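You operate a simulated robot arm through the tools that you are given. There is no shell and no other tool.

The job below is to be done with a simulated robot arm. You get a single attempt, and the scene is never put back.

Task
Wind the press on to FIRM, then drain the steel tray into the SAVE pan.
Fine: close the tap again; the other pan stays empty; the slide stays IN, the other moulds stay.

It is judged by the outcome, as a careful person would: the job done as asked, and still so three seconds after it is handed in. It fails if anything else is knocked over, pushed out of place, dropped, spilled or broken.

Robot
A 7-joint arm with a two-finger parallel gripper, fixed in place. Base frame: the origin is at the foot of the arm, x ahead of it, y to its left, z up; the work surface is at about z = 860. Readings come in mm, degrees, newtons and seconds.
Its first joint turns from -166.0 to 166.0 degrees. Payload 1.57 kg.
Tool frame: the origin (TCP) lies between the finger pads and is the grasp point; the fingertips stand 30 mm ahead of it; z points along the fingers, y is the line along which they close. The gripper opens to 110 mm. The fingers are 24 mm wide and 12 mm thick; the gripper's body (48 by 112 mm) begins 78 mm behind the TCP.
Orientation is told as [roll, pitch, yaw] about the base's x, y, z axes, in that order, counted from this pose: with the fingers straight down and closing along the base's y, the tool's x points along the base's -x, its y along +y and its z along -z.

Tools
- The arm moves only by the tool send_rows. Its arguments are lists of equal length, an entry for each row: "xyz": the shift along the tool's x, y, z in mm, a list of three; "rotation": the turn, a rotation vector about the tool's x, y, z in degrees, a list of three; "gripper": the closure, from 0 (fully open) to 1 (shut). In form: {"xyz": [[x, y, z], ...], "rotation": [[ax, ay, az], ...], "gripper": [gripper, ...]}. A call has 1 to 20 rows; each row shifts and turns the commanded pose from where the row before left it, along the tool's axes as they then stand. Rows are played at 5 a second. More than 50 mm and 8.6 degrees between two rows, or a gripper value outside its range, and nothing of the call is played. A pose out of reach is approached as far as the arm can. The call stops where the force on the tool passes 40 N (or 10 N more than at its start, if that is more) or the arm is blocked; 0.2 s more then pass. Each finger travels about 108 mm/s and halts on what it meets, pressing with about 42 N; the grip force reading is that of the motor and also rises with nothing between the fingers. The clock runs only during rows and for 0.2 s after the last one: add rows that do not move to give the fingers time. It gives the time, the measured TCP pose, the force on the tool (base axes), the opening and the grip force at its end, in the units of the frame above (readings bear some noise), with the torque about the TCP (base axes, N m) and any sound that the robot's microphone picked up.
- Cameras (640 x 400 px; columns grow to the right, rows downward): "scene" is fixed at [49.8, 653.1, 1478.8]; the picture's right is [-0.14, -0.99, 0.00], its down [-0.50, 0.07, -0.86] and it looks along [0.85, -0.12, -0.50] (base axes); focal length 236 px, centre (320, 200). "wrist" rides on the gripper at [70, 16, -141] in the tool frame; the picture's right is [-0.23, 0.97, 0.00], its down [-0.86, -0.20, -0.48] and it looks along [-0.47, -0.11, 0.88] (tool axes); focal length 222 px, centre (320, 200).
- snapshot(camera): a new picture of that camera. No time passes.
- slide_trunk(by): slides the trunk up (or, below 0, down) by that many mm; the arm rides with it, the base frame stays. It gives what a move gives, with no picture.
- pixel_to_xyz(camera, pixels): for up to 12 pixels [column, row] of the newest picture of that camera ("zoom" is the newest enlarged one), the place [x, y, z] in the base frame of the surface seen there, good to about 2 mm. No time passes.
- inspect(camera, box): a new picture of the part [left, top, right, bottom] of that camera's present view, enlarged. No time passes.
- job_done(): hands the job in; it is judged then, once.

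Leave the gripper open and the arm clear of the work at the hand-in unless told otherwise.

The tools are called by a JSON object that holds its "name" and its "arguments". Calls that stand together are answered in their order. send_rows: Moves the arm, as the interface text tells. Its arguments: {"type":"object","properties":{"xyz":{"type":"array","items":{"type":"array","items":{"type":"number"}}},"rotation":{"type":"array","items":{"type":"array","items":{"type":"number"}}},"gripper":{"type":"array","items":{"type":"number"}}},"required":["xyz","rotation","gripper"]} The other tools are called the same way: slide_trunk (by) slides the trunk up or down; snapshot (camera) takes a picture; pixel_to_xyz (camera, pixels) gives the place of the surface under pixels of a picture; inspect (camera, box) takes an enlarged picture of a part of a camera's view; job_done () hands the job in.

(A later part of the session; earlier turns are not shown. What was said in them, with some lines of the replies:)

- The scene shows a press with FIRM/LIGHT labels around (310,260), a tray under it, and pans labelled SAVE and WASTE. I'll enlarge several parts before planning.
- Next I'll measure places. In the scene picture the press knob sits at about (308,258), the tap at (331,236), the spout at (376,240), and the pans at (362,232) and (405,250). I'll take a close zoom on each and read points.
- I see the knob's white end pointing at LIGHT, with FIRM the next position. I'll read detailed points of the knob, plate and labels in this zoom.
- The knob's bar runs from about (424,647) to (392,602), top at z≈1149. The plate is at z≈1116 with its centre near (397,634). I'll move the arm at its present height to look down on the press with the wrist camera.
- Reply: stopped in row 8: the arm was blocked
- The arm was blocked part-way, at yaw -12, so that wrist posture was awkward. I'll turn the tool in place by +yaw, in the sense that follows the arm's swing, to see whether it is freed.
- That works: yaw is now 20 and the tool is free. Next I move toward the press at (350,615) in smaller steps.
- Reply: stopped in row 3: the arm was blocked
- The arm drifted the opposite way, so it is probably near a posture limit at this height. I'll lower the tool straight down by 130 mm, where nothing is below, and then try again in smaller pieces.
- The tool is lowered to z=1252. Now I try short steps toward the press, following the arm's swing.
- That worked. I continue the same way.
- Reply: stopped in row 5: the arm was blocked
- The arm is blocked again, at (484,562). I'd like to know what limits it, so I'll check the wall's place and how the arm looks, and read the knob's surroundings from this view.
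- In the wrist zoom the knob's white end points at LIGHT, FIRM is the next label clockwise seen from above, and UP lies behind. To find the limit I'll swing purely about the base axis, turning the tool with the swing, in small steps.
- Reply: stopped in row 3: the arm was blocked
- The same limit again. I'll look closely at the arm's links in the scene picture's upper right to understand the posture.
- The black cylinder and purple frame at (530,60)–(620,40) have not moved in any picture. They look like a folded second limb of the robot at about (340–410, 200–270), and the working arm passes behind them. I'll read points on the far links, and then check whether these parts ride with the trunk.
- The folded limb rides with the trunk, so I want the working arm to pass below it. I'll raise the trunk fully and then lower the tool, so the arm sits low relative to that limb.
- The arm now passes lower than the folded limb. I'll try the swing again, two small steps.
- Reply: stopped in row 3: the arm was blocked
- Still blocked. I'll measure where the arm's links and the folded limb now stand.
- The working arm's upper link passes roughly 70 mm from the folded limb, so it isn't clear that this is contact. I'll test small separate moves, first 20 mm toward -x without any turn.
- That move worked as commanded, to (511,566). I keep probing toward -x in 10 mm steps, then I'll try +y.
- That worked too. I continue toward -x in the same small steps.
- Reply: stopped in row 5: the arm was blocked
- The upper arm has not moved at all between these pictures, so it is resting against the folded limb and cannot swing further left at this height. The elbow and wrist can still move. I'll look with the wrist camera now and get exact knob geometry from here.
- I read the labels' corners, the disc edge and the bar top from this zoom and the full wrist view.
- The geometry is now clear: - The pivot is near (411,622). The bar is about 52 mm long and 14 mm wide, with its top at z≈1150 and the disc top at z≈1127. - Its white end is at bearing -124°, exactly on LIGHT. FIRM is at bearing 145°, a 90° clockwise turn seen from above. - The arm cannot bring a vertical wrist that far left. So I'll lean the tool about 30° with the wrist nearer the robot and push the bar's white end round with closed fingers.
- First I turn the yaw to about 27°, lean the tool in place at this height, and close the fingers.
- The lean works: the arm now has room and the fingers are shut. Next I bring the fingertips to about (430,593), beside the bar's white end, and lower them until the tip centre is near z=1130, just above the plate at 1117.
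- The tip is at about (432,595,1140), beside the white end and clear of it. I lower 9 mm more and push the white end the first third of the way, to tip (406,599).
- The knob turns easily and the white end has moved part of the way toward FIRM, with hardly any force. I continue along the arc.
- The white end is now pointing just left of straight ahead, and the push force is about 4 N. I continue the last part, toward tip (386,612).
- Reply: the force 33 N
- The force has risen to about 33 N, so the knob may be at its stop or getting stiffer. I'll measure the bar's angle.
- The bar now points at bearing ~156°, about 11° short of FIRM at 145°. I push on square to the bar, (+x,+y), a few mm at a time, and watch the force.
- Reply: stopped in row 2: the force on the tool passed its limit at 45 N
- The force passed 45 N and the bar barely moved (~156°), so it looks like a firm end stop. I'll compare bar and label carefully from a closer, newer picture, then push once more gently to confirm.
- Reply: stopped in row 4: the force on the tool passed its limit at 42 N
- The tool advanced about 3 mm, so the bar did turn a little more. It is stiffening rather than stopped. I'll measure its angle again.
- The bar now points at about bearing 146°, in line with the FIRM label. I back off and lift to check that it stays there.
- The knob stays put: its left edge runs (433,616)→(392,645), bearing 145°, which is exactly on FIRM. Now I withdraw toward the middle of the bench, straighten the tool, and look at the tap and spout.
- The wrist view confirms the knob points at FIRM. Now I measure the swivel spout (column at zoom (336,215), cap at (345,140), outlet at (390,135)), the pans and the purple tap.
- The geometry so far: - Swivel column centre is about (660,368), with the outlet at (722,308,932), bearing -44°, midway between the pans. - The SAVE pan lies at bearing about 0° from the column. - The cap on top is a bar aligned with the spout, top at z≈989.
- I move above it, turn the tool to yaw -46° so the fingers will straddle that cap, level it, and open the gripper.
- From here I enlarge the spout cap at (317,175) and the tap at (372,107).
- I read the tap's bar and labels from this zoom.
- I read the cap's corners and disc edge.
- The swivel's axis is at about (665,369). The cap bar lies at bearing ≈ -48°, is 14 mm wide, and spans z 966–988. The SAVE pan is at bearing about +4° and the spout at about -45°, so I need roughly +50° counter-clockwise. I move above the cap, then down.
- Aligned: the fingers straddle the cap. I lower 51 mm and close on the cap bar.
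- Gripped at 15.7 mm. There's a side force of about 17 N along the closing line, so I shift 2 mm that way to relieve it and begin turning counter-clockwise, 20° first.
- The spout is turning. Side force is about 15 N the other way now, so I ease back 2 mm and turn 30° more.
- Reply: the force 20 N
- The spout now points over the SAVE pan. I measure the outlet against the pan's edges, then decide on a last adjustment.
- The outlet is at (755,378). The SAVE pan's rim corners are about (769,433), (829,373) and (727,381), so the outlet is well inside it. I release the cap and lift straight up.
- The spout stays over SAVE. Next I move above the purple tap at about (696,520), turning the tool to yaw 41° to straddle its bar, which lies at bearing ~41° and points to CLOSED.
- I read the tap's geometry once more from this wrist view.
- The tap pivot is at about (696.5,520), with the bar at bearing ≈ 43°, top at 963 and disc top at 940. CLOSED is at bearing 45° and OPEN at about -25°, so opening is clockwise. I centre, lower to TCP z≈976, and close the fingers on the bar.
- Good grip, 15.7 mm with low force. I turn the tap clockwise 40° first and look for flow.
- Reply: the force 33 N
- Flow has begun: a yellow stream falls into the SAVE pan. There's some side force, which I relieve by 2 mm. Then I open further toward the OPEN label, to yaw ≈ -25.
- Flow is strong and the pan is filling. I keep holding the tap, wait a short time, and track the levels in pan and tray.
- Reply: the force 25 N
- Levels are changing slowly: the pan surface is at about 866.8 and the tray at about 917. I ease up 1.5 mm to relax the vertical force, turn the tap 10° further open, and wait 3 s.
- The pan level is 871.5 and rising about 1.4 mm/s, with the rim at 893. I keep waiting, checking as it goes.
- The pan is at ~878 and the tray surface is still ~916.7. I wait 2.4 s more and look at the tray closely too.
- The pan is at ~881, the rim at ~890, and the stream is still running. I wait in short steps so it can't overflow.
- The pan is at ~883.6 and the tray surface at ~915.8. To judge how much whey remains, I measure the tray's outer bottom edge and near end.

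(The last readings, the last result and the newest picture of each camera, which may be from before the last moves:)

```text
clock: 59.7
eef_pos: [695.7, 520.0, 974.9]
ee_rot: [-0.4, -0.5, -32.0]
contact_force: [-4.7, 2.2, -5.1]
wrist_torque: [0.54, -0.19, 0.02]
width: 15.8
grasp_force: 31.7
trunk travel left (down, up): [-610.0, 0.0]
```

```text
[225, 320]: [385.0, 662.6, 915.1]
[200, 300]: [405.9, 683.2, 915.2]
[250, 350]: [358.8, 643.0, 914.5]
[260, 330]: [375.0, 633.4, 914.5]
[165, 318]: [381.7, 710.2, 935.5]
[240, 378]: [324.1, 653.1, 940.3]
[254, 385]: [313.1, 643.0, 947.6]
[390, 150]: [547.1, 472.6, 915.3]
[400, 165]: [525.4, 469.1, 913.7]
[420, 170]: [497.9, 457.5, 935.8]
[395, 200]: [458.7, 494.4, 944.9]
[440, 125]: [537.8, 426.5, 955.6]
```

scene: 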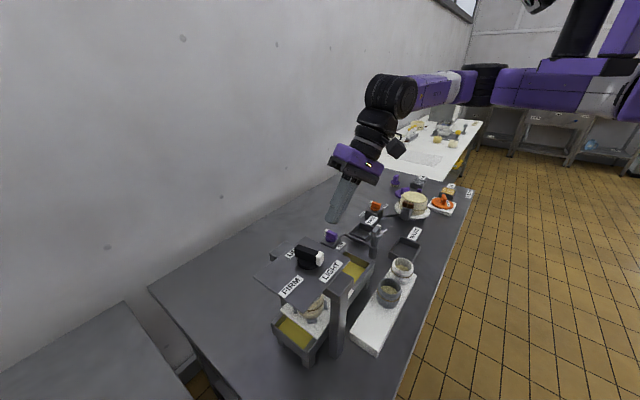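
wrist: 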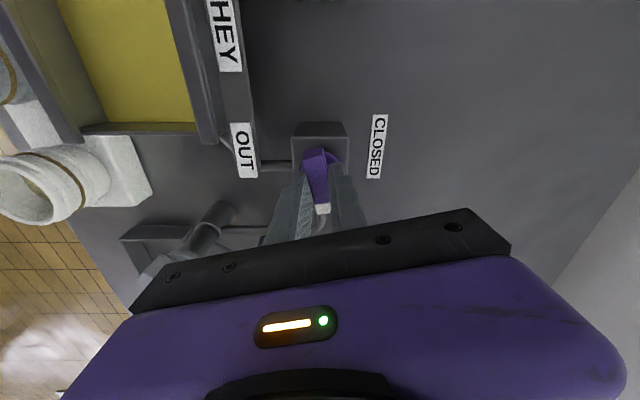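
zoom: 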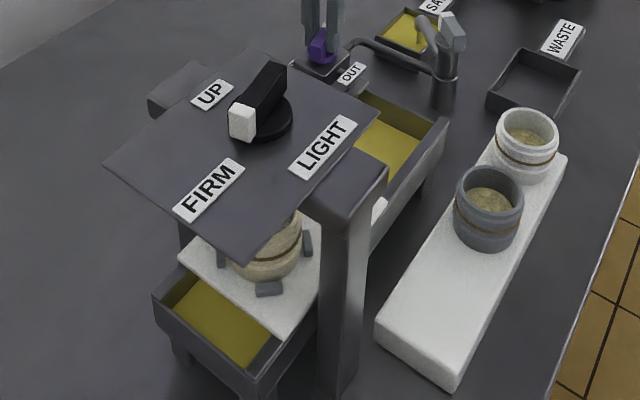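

The tray surface is now ~914.8, and the pan at ~883.6 has about 7 mm left. I wait 1.6 s more and check both.

{"name": "send_rows", "arguments": {"xyz": [[0, 0, 0], [0, 0, 0], [0, 0, 0], [0, 0, 0], [0, 0, 0], [0, 0, 0], [0, 0, 0]], "rotation": [[0, 0, 0], [0, 0, 0], [0, 0, 0], [0, 0, 0], [0, 0, 0], [0, 0, 0], [0, 0, 0]], "gripper": [1, 1, 1, 1, 1, 1, 1]}}

{"name": "inspect", "arguments": {"camera": "scene", "box": [340, 205, 400, 255]}}

{"name": "pixel_to_xyz", "arguments": {"camera": "zoom", "pixels": [[220, 200], [240, 215], [200, 210], [260, 230], [225, 230], [160, 216], [240, 145], [285, 268]]}}

```text
clock: 61.3
eef_pos: [696.0, 519.1, 975.2]
ee_rot: [-0.4, -0.4, -32.1]
contact_force: [-6.3, 0.7, -5.5]
wrist_torque: [0.5, -0.17, 0.02]
width: 16.1
grasp_force: 30.9
trunk travel left (down, up): [-610.0, 0.0]
```

```text
8.00 times, centred on (370, 230) of scene
```

zoom: 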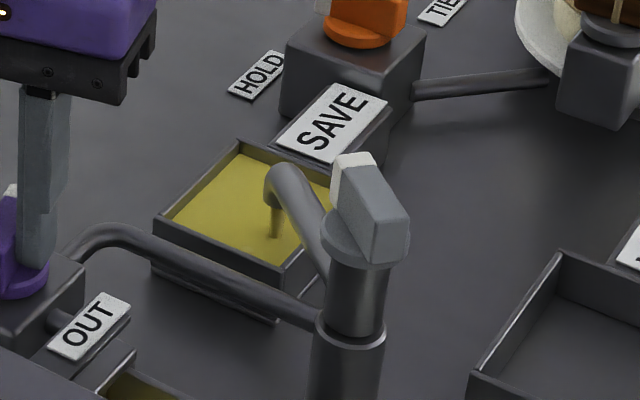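

```text
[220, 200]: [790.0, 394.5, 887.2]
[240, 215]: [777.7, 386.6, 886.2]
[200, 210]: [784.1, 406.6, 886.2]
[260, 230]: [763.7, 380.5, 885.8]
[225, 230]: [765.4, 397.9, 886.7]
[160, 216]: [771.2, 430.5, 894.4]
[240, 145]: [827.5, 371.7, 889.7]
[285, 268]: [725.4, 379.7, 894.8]
```

The pan is at ~886.3 with the rim at ~893. I wait 1.2 s more and check the tray and stream again.

{"name": "send_rows", "arguments": {"xyz": [[0, 0, 0], [0, 0, 0], [0, 0, 0], [0, 0, 0], [0, 0, 0]], "rotation": [[0, 0, 0], [0, 0, 0], [0, 0, 0], [0, 0, 0], [0, 0, 0]], "gripper": [1, 1, 1, 1, 1]}}

{"name": "inspect", "arguments": {"camera": "scene", "box": [260, 220, 400, 360]}}

{"name": "pixel_to_xyz", "arguments": {"camera": "zoom", "pixels": [[225, 320], [200, 300], [250, 350], [260, 330], [390, 150], [400, 165]]}}

{"name": "inspect", "arguments": {"camera": "scene", "box": [340, 205, 400, 255]}}

{"name": "pixel_to_xyz", "arguments": {"camera": "zoom", "pixels": [[220, 200], [240, 215], [200, 210], [260, 230], [225, 230], [250, 190], [180, 215], [260, 250]]}}

```text
clock: 62.5
eef_pos: [694.8, 520.4, 974.5]
ee_rot: [-0.2, -0.5, -32.0]
contact_force: [-7.0, 1.7, -6.8]
wrist_torque: [0.54, -0.17, 0.01]
width: 15.9
grasp_force: 31.7
trunk travel left (down, up): [-610.0, 0.0]
```

```text
2.86 times, centred on (330, 290) of scene
```

zoom: 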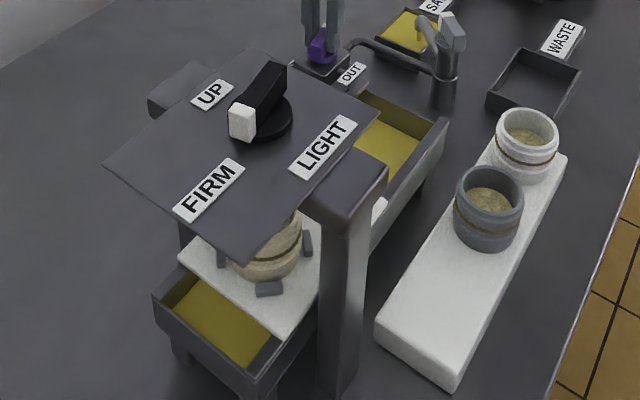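

```text
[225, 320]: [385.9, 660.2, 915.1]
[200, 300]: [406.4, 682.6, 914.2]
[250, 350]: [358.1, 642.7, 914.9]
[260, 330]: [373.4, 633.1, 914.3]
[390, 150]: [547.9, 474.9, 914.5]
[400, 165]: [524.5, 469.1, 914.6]
```

```text
8.00 times, centred on (370, 230) of scene
```

zoom: 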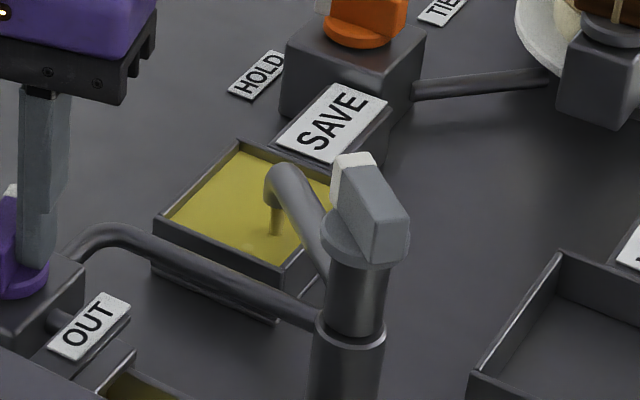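

```text
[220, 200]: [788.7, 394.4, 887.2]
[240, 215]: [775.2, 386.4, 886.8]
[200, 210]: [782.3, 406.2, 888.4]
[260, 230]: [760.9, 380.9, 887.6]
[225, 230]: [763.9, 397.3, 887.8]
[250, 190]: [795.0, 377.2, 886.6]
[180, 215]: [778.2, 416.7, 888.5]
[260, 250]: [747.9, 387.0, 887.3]
```

The pan is at ~887.6, rising about 1 mm/s, and the tray at ~914.6. I check the tray's outer wall to estimate its floor height.

{"name": "inspect", "arguments": {"camera": "scene", "box": [260, 290, 340, 370]}}

{"name": "pixel_to_xyz", "arguments": {"camera": "zoom", "pixels": [[100, 130], [100, 150], [100, 170], [100, 190], [160, 200], [160, 220], [160, 240], [160, 180], [200, 250], [200, 270], [240, 130], [270, 170]]}}

```text
5.00 times, centred on (300, 330) of scene
```

zoom: 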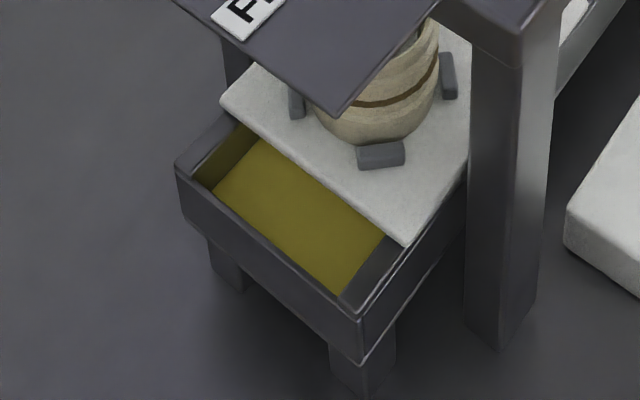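

```text
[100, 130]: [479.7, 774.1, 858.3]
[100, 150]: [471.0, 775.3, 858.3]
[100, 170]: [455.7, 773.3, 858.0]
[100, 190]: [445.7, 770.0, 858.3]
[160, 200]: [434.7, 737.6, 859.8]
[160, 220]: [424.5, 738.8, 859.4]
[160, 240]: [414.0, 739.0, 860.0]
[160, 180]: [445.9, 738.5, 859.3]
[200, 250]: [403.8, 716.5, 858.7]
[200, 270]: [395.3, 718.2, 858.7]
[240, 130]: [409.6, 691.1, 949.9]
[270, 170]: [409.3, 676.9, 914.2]
```

I read points along the tray's front wall, from rim to lower edge.

{"name": "pixel_to_xyz", "arguments": {"camera": "zoom", "pixels": [[185, 175], [190, 215], [200, 226], [230, 200], [240, 255], [245, 260], [290, 260], [290, 290], [345, 320], [345, 350], [352, 356], [410, 300]]}}

```text
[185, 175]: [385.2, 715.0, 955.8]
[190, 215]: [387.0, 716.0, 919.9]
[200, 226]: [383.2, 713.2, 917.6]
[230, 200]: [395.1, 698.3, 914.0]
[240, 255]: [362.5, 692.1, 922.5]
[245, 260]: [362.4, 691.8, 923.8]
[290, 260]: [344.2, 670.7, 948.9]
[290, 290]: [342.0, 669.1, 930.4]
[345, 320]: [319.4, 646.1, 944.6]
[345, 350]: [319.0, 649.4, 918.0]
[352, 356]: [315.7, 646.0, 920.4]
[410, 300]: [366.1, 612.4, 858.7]
```

The tray's outer bottom edge is at about z=911–914, so its floor is close to 914 and the tray is almost empty. I wait another 1 s and check the stream.

{"name": "send_rows", "arguments": {"xyz": [[0, 0, 0], [0, 0, 0], [0, 0, 0], [0, 0, 0]], "rotation": [[0, 0, 0], [0, 0, 0], [0, 0, 0], [0, 0, 0]], "gripper": [1, 1, 1, 1]}}

{"name": "inspect", "arguments": {"camera": "scene", "box": [260, 290, 340, 370]}}

{"name": "inspect", "arguments": {"camera": "scene", "box": [340, 205, 400, 255]}}

{"name": "pixel_to_xyz", "arguments": {"camera": "zoom", "pixels": [[220, 200], [240, 215], [200, 210], [260, 230], [225, 230], [250, 190], [180, 215], [260, 250]]}}

```text
clock: 63.5
eef_pos: [695.2, 520.0, 975.0]
ee_rot: [-0.3, -0.4, -32.0]
contact_force: [-7.2, 1.9, -5.7]
wrist_torque: [0.53, -0.18, 0.0]
width: 15.7
grasp_force: 31.2
trunk travel left (down, up): [-610.0, 0.0]
```

```text
5.00 times, centred on (300, 330) of scene
```

zoom: 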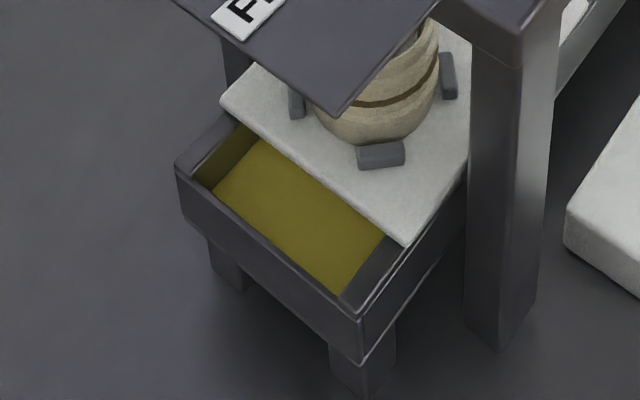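

```text
8.00 times, centred on (370, 230) of scene
```

zoom: 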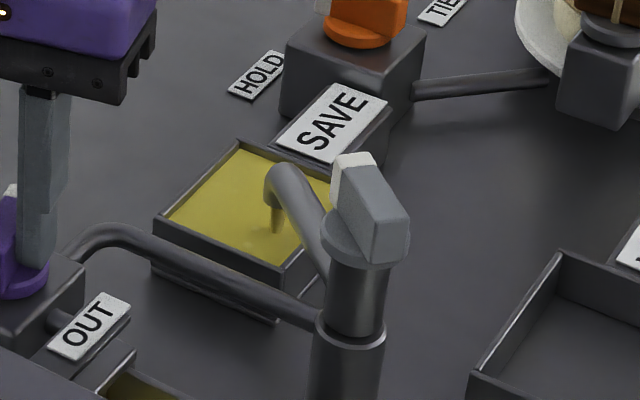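

```text
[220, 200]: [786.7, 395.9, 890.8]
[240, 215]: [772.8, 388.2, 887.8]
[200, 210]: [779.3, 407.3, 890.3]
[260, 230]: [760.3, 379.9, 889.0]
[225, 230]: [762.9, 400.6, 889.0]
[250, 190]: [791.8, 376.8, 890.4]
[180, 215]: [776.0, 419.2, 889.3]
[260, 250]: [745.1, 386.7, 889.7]
```

The pan is at ~889.5. Before waiting longer I measure the rim height precisely (no time passes).

{"name": "pixel_to_xyz", "arguments": {"camera": "zoom", "pixels": [[155, 217], [157, 213], [200, 176], [205, 172], [238, 142], [260, 152], [270, 155], [220, 243], [221, 247], [250, 257], [282, 270], [180, 228]]}}

{"name": "inspect", "arguments": {"camera": "scene", "box": [350, 215, 380, 240]}}

```text
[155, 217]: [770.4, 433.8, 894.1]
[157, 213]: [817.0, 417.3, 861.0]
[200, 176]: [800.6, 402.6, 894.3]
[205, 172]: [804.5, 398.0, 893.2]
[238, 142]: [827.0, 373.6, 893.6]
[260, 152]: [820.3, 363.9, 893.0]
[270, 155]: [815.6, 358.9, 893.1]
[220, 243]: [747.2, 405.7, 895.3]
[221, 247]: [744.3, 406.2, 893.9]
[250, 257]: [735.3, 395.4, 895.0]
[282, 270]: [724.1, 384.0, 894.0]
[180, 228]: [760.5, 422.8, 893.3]
```

```text
16.00 times, centred on (365, 228) of scene
```

zoom: 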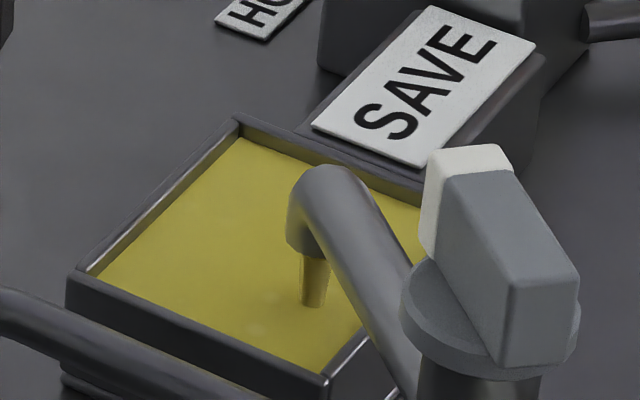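

The rim is at 893.8, so 4.4 mm is left. I look finer at the tray's corner for its true bottom (no time passes).

{"name": "inspect", "arguments": {"camera": "scene", "box": [290, 330, 330, 370]}}

{"name": "pixel_to_xyz", "arguments": {"camera": "zoom", "pixels": [[200, 140], [200, 160], [200, 180], [200, 200], [200, 220], [200, 240], [260, 200], [260, 220], [260, 240], [260, 260], [260, 280], [260, 300]]}}

```text
10.00 times, centred on (310, 350) of scene
```

zoom: 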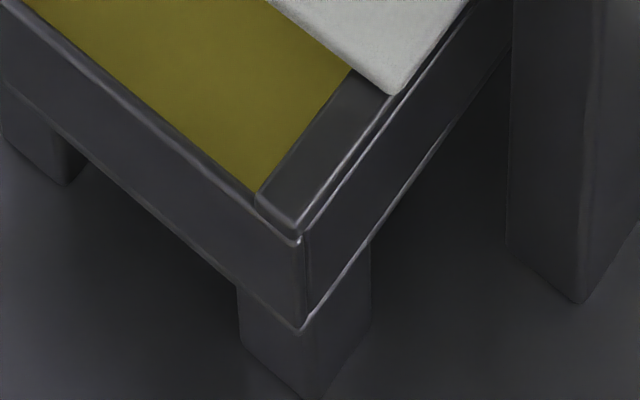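

```text
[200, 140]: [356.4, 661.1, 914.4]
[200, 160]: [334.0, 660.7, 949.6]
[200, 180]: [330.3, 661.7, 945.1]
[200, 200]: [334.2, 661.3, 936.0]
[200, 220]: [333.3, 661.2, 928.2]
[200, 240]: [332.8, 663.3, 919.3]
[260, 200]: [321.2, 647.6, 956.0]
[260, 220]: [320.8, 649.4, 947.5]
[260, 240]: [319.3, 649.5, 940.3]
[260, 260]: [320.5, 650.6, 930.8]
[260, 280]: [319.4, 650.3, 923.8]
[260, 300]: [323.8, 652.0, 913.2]
```

The tray's outer bottom is at about 912.5 and its surface at about 914.4, so little remains. I wait 0.8 s more and look again.

{"name": "send_rows", "arguments": {"xyz": [[0, 0, 0], [0, 0, 0], [0, 0, 0]], "rotation": [[0, 0, 0], [0, 0, 0], [0, 0, 0]], "gripper": [1, 1, 1]}}

{"name": "inspect", "arguments": {"camera": "scene", "box": [290, 310, 330, 350]}}

{"name": "inspect", "arguments": {"camera": "scene", "box": [350, 215, 380, 240]}}

{"name": "pixel_to_xyz", "arguments": {"camera": "zoom", "pixels": [[150, 240], [200, 200], [220, 260], [250, 200], [270, 290], [200, 270], [260, 240], [240, 160], [250, 320], [180, 280]]}}

```text
clock: 64.3
eef_pos: [696.7, 519.8, 975.1]
ee_rot: [-0.3, -0.5, -32.0]
contact_force: [-7.0, 1.0, -5.8]
wrist_torque: [0.56, -0.14, 0.0]
width: 15.9
grasp_force: 31.8
trunk travel left (down, up): [-610.0, 0.0]
```

```text
10.00 times, centred on (310, 330) of scene
```

zoom: 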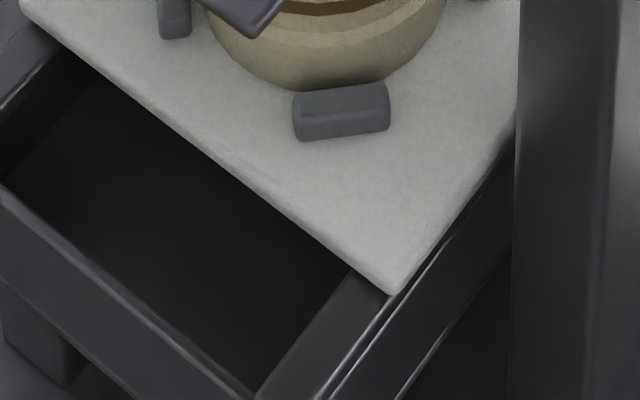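

```text
16.00 times, centred on (365, 228) of scene
```

zoom: 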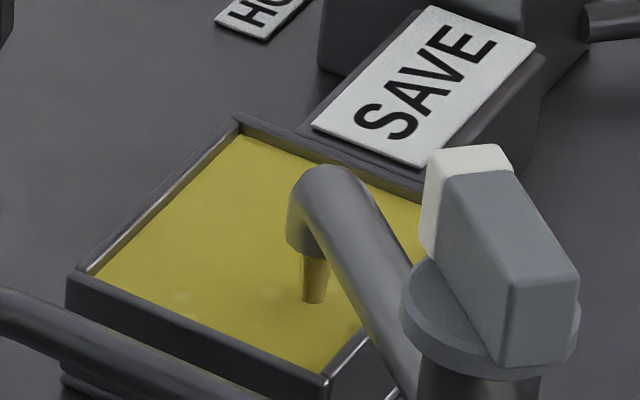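

```text
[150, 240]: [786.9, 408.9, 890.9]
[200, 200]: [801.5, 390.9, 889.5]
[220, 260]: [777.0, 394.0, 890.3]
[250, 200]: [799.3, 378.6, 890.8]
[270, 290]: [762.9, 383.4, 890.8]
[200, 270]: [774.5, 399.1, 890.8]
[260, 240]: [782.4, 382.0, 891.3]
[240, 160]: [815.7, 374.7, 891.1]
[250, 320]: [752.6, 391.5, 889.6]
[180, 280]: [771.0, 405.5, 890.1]
```

The tray floor is now dark and empty, and the pan is at ~890.5, still below its rim. I close the tap: turn counter-clockwise 37° first and check the force.

{"name": "send_rows", "arguments": {"xyz": [[0, 0, 0], [0, 0, 0], [0, 0, 0], [0, 0, 0], [0, 0, 0], [0, 0, 0]], "rotation": [[0, 0, -7.5], [0, 0, -7.5], [0, 0, -7.5], [0, 0, -7.5], [0, 0, -7.5], [0, 0, 0]], "gripper": [1, 1, 1, 1, 1, 1]}}

{"name": "inspect", "arguments": {"camera": "scene", "box": [300, 190, 400, 270]}}

```text
clock: 65.7
eef_pos: [696.3, 519.2, 974.8]
ee_rot: [-0.6, -0.2, 5.6]
contact_force: [-4.5, -7.4, -4.3]
wrist_torque: [0.49, -0.3, 0.01]
width: 16.0
grasp_force: 31.4
trunk travel left (down, up): [-610.0, 0.0]
```

```text
5.00 times, centred on (350, 230) of scene
```

zoom: 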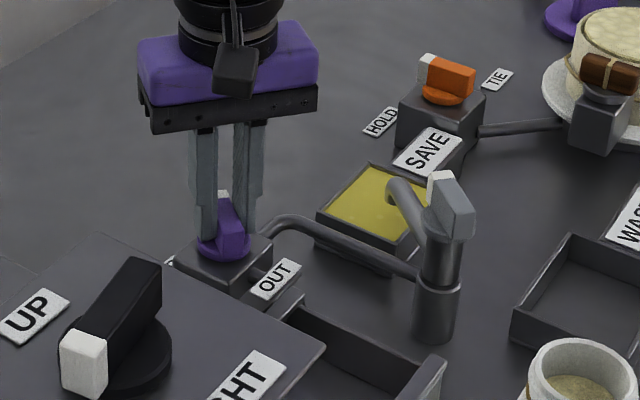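

The stream has stopped and the tray is empty. I turn the remaining 37.5° back to the closed position, yaw 43.

{"name": "send_rows", "arguments": {"xyz": [[0, 0, 0], [0, 0, 0], [0, 0, 0], [0, 0, 0], [0, 0, 0], [0, 0, 0], [0, 0, 0]], "rotation": [[0, 0, -7.5], [0, 0, -7.5], [0, 0, -7.5], [0, 0, -7.5], [0, 0, -7.5], [0, 0, 0], [0, 0, 0]], "gripper": [1, 1, 1, 1, 1, 1, 1]}}

{"name": "inspect", "arguments": {"camera": "scene", "box": [300, 190, 400, 270]}}

```text
clock: 67.3
eef_pos: [695.2, 520.7, 975.1]
ee_rot: [-0.6, 0.2, 43.0]
contact_force: [-3.5, -12.1, -2.1]
wrist_torque: [0.24, 0.36, 0.01]
width: 15.8
grasp_force: 31.7
trunk travel left (down, up): [-610.0, 0.0]
```

```text
5.00 times, centred on (350, 230) of scene
```

zoom: 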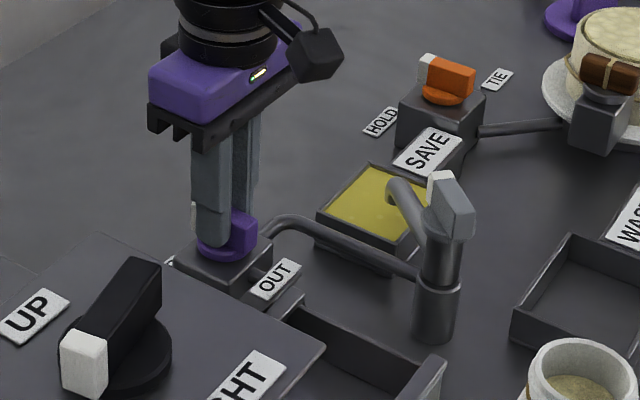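

The tap is back at CLOSED. I release it and lift straight up, then check everything.

{"name": "send_rows", "arguments": {"xyz": [[0, 0, 0], [0, 0, 0], [0, 0, 0], [0, 0, -25], [0, 0, -45], [0, 0, -45], [0, 0, -45], [0, 0, 0]], "rotation": [[0, 0, 0], [0, 0, 0], [0, 0, 0], [0, 0, 0], [0, 0, 0], [0, 0, 0], [0, 0, 0], [0, 0, 0]], "gripper": [0.7, 0.5, 0.5, 0.5, 0.5, 0.5, 0.3, 0]}}

{"name": "snapshot", "arguments": {"camera": "wrist"}}

{"name": "pixel_to_xyz", "arguments": {"camera": "wrist", "pixels": [[311, 127.5], [320.5, 124.5], [319, 153.5], [329.5, 151], [309.5, 139.5], [333.5, 138]]}}

{"name": "inspect", "arguments": {"camera": "scene", "box": [250, 210, 410, 310]}}

{"name": "inspect", "arguments": {"camera": "scene", "box": [260, 270, 360, 370]}}

```text
clock: 69.1
eef_pos: [695.8, 522.6, 1134.4]
ee_rot: [-0.6, 0.3, 43.0]
contact_force: [-0.5, 0.2, 0.4]
wrist_torque: [-0.03, 0.0, 0.04]
width: 110.3
grasp_force: 0.2
trunk travel left (down, up): [-610.0, 0.0]
```

```text
taken
```

wrist: 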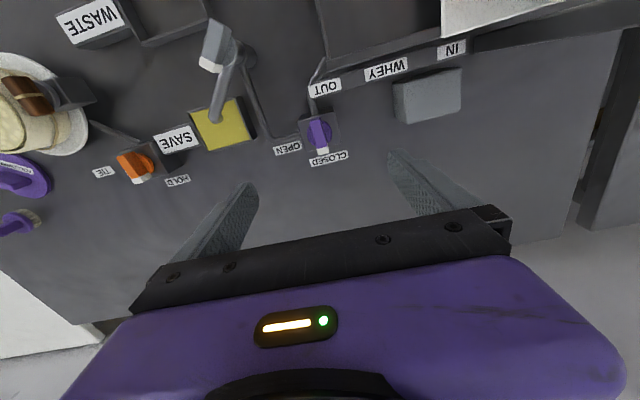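

```text
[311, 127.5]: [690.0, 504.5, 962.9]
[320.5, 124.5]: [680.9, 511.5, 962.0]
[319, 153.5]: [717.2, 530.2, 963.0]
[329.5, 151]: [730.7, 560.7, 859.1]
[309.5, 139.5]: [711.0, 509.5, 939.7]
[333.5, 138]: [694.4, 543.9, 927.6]
```

```text
4.00 times, centred on (330, 260) of scene
```

zoom: 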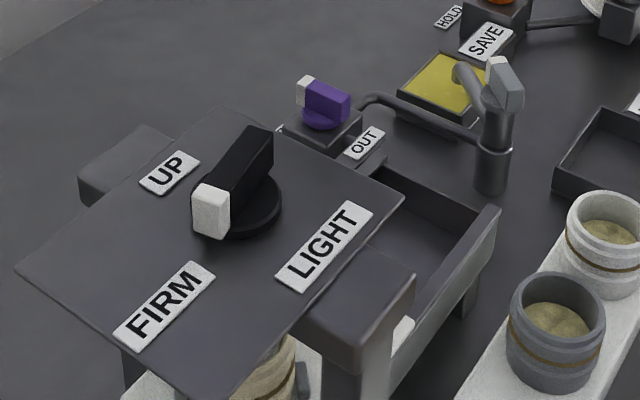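

```text
4.00 times, centred on (310, 320) of scene
```

zoom: 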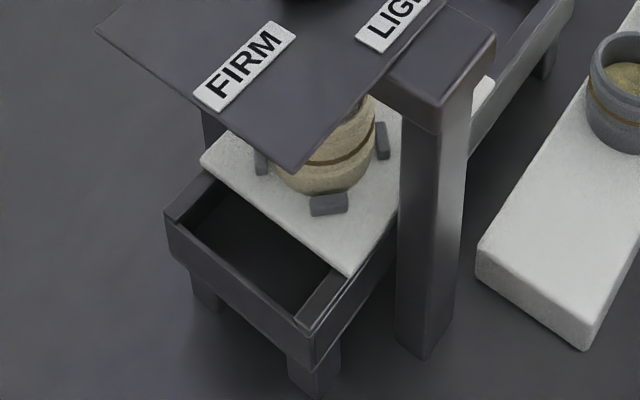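

Tap bearing 43° (CLOSED), tray empty, WASTE empty, press on FIRM, slide still IN. I lift the arm clear with the gripper open, let a couple of seconds pass, and take a final look.

{"name": "send_rows", "arguments": {"xyz": [[0, 0, -40], [0, 0, -40], [0, 0, -40], [0, 0, 0], [0, 0, 0], [0, 0, 0], [0, 0, 0], [0, 0, 0], [0, 0, 0], [0, 0, 0], [0, 0, 0]], "rotation": [[0, 0, 0], [0, 0, 0], [0, 0, 0], [0, 0, 0], [0, 0, 0], [0, 0, 0], [0, 0, 0], [0, 0, 0], [0, 0, 0], [0, 0, 0], [0, 0, 0]], "gripper": [0, 0, 0, 0, 0, 0, 0, 0, 0, 0, 0]}}

{"name": "snapshot", "arguments": {"camera": "scene"}}

{"name": "inspect", "arguments": {"camera": "scene", "box": [250, 190, 430, 370]}}

{"name": "inspect", "arguments": {"camera": "scene", "box": [340, 205, 400, 255]}}

{"name": "pixel_to_xyz", "arguments": {"camera": "zoom", "pixels": [[220, 200], [240, 215], [200, 210], [260, 230], [225, 230], [250, 190]]}}

```text
clock: 71.5
eef_pos: [694.8, 524.8, 1254.1]
ee_rot: [-0.7, 0.2, 43.0]
contact_force: [0.2, 0.1, 0.4]
wrist_torque: [0.0, -0.04, 0.01]
width: 110.0
grasp_force: 0.1
trunk travel left (down, up): [-610.0, 0.0]
```

```text
taken
```

scene: 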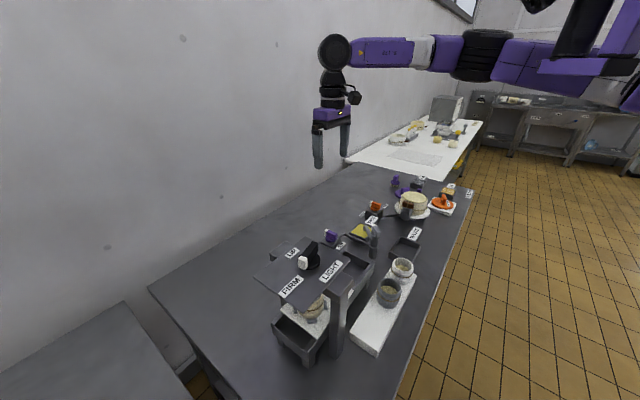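

```text
2.22 times, centred on (340, 280) of scene
```

zoom: 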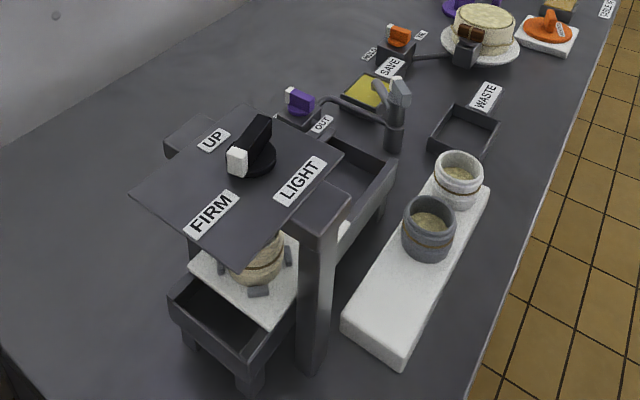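

```text
8.00 times, centred on (370, 230) of scene
```

zoom: 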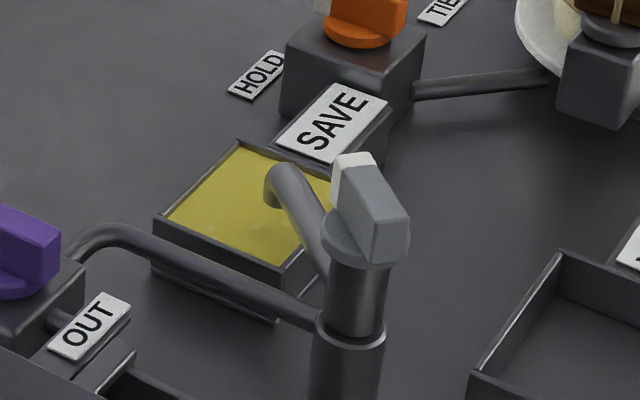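

```text
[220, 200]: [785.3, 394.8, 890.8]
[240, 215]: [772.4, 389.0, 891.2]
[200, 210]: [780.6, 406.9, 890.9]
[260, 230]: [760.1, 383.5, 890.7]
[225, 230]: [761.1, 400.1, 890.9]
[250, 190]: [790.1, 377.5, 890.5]
```

Everything is steady:
- The press stays on FIRM.
- The tray is empty, and the SAVE pan holds the whey at about 891, below its rim at 894.
- WASTE is empty and the tap is closed with no stream.
- The moulds and slide are in place, and the arm is clear with the gripper open.

I hand in.

{"name": "job_done", "arguments": {}}

```text
The job is handed in.
```

The job is done and handed in: the press is on FIRM, and the steel tray is drained into the SAVE pan. I have not seen the judge's result.

- **Press:** the knob's white end lines up with the FIRM label. It stiffened over the last 10° or so and stayed put when I let go.
- **Tray and pans:** the tray is empty. The SAVE pan is nearly full, about 3 mm below its rim, and nothing spilled. WASTE is empty.
- **Tap and spout:** the tap is back on CLOSED and the stream has stopped. I swung the spout from between the pans to over SAVE and left it there.
- **Slide and moulds:** the slide is still IN and the other moulds were not touched.
- **Arm:** lifted clear with the gripper open. The trunk is still raised to its upper limit, because part of the robot blocked the arm's way to the press.
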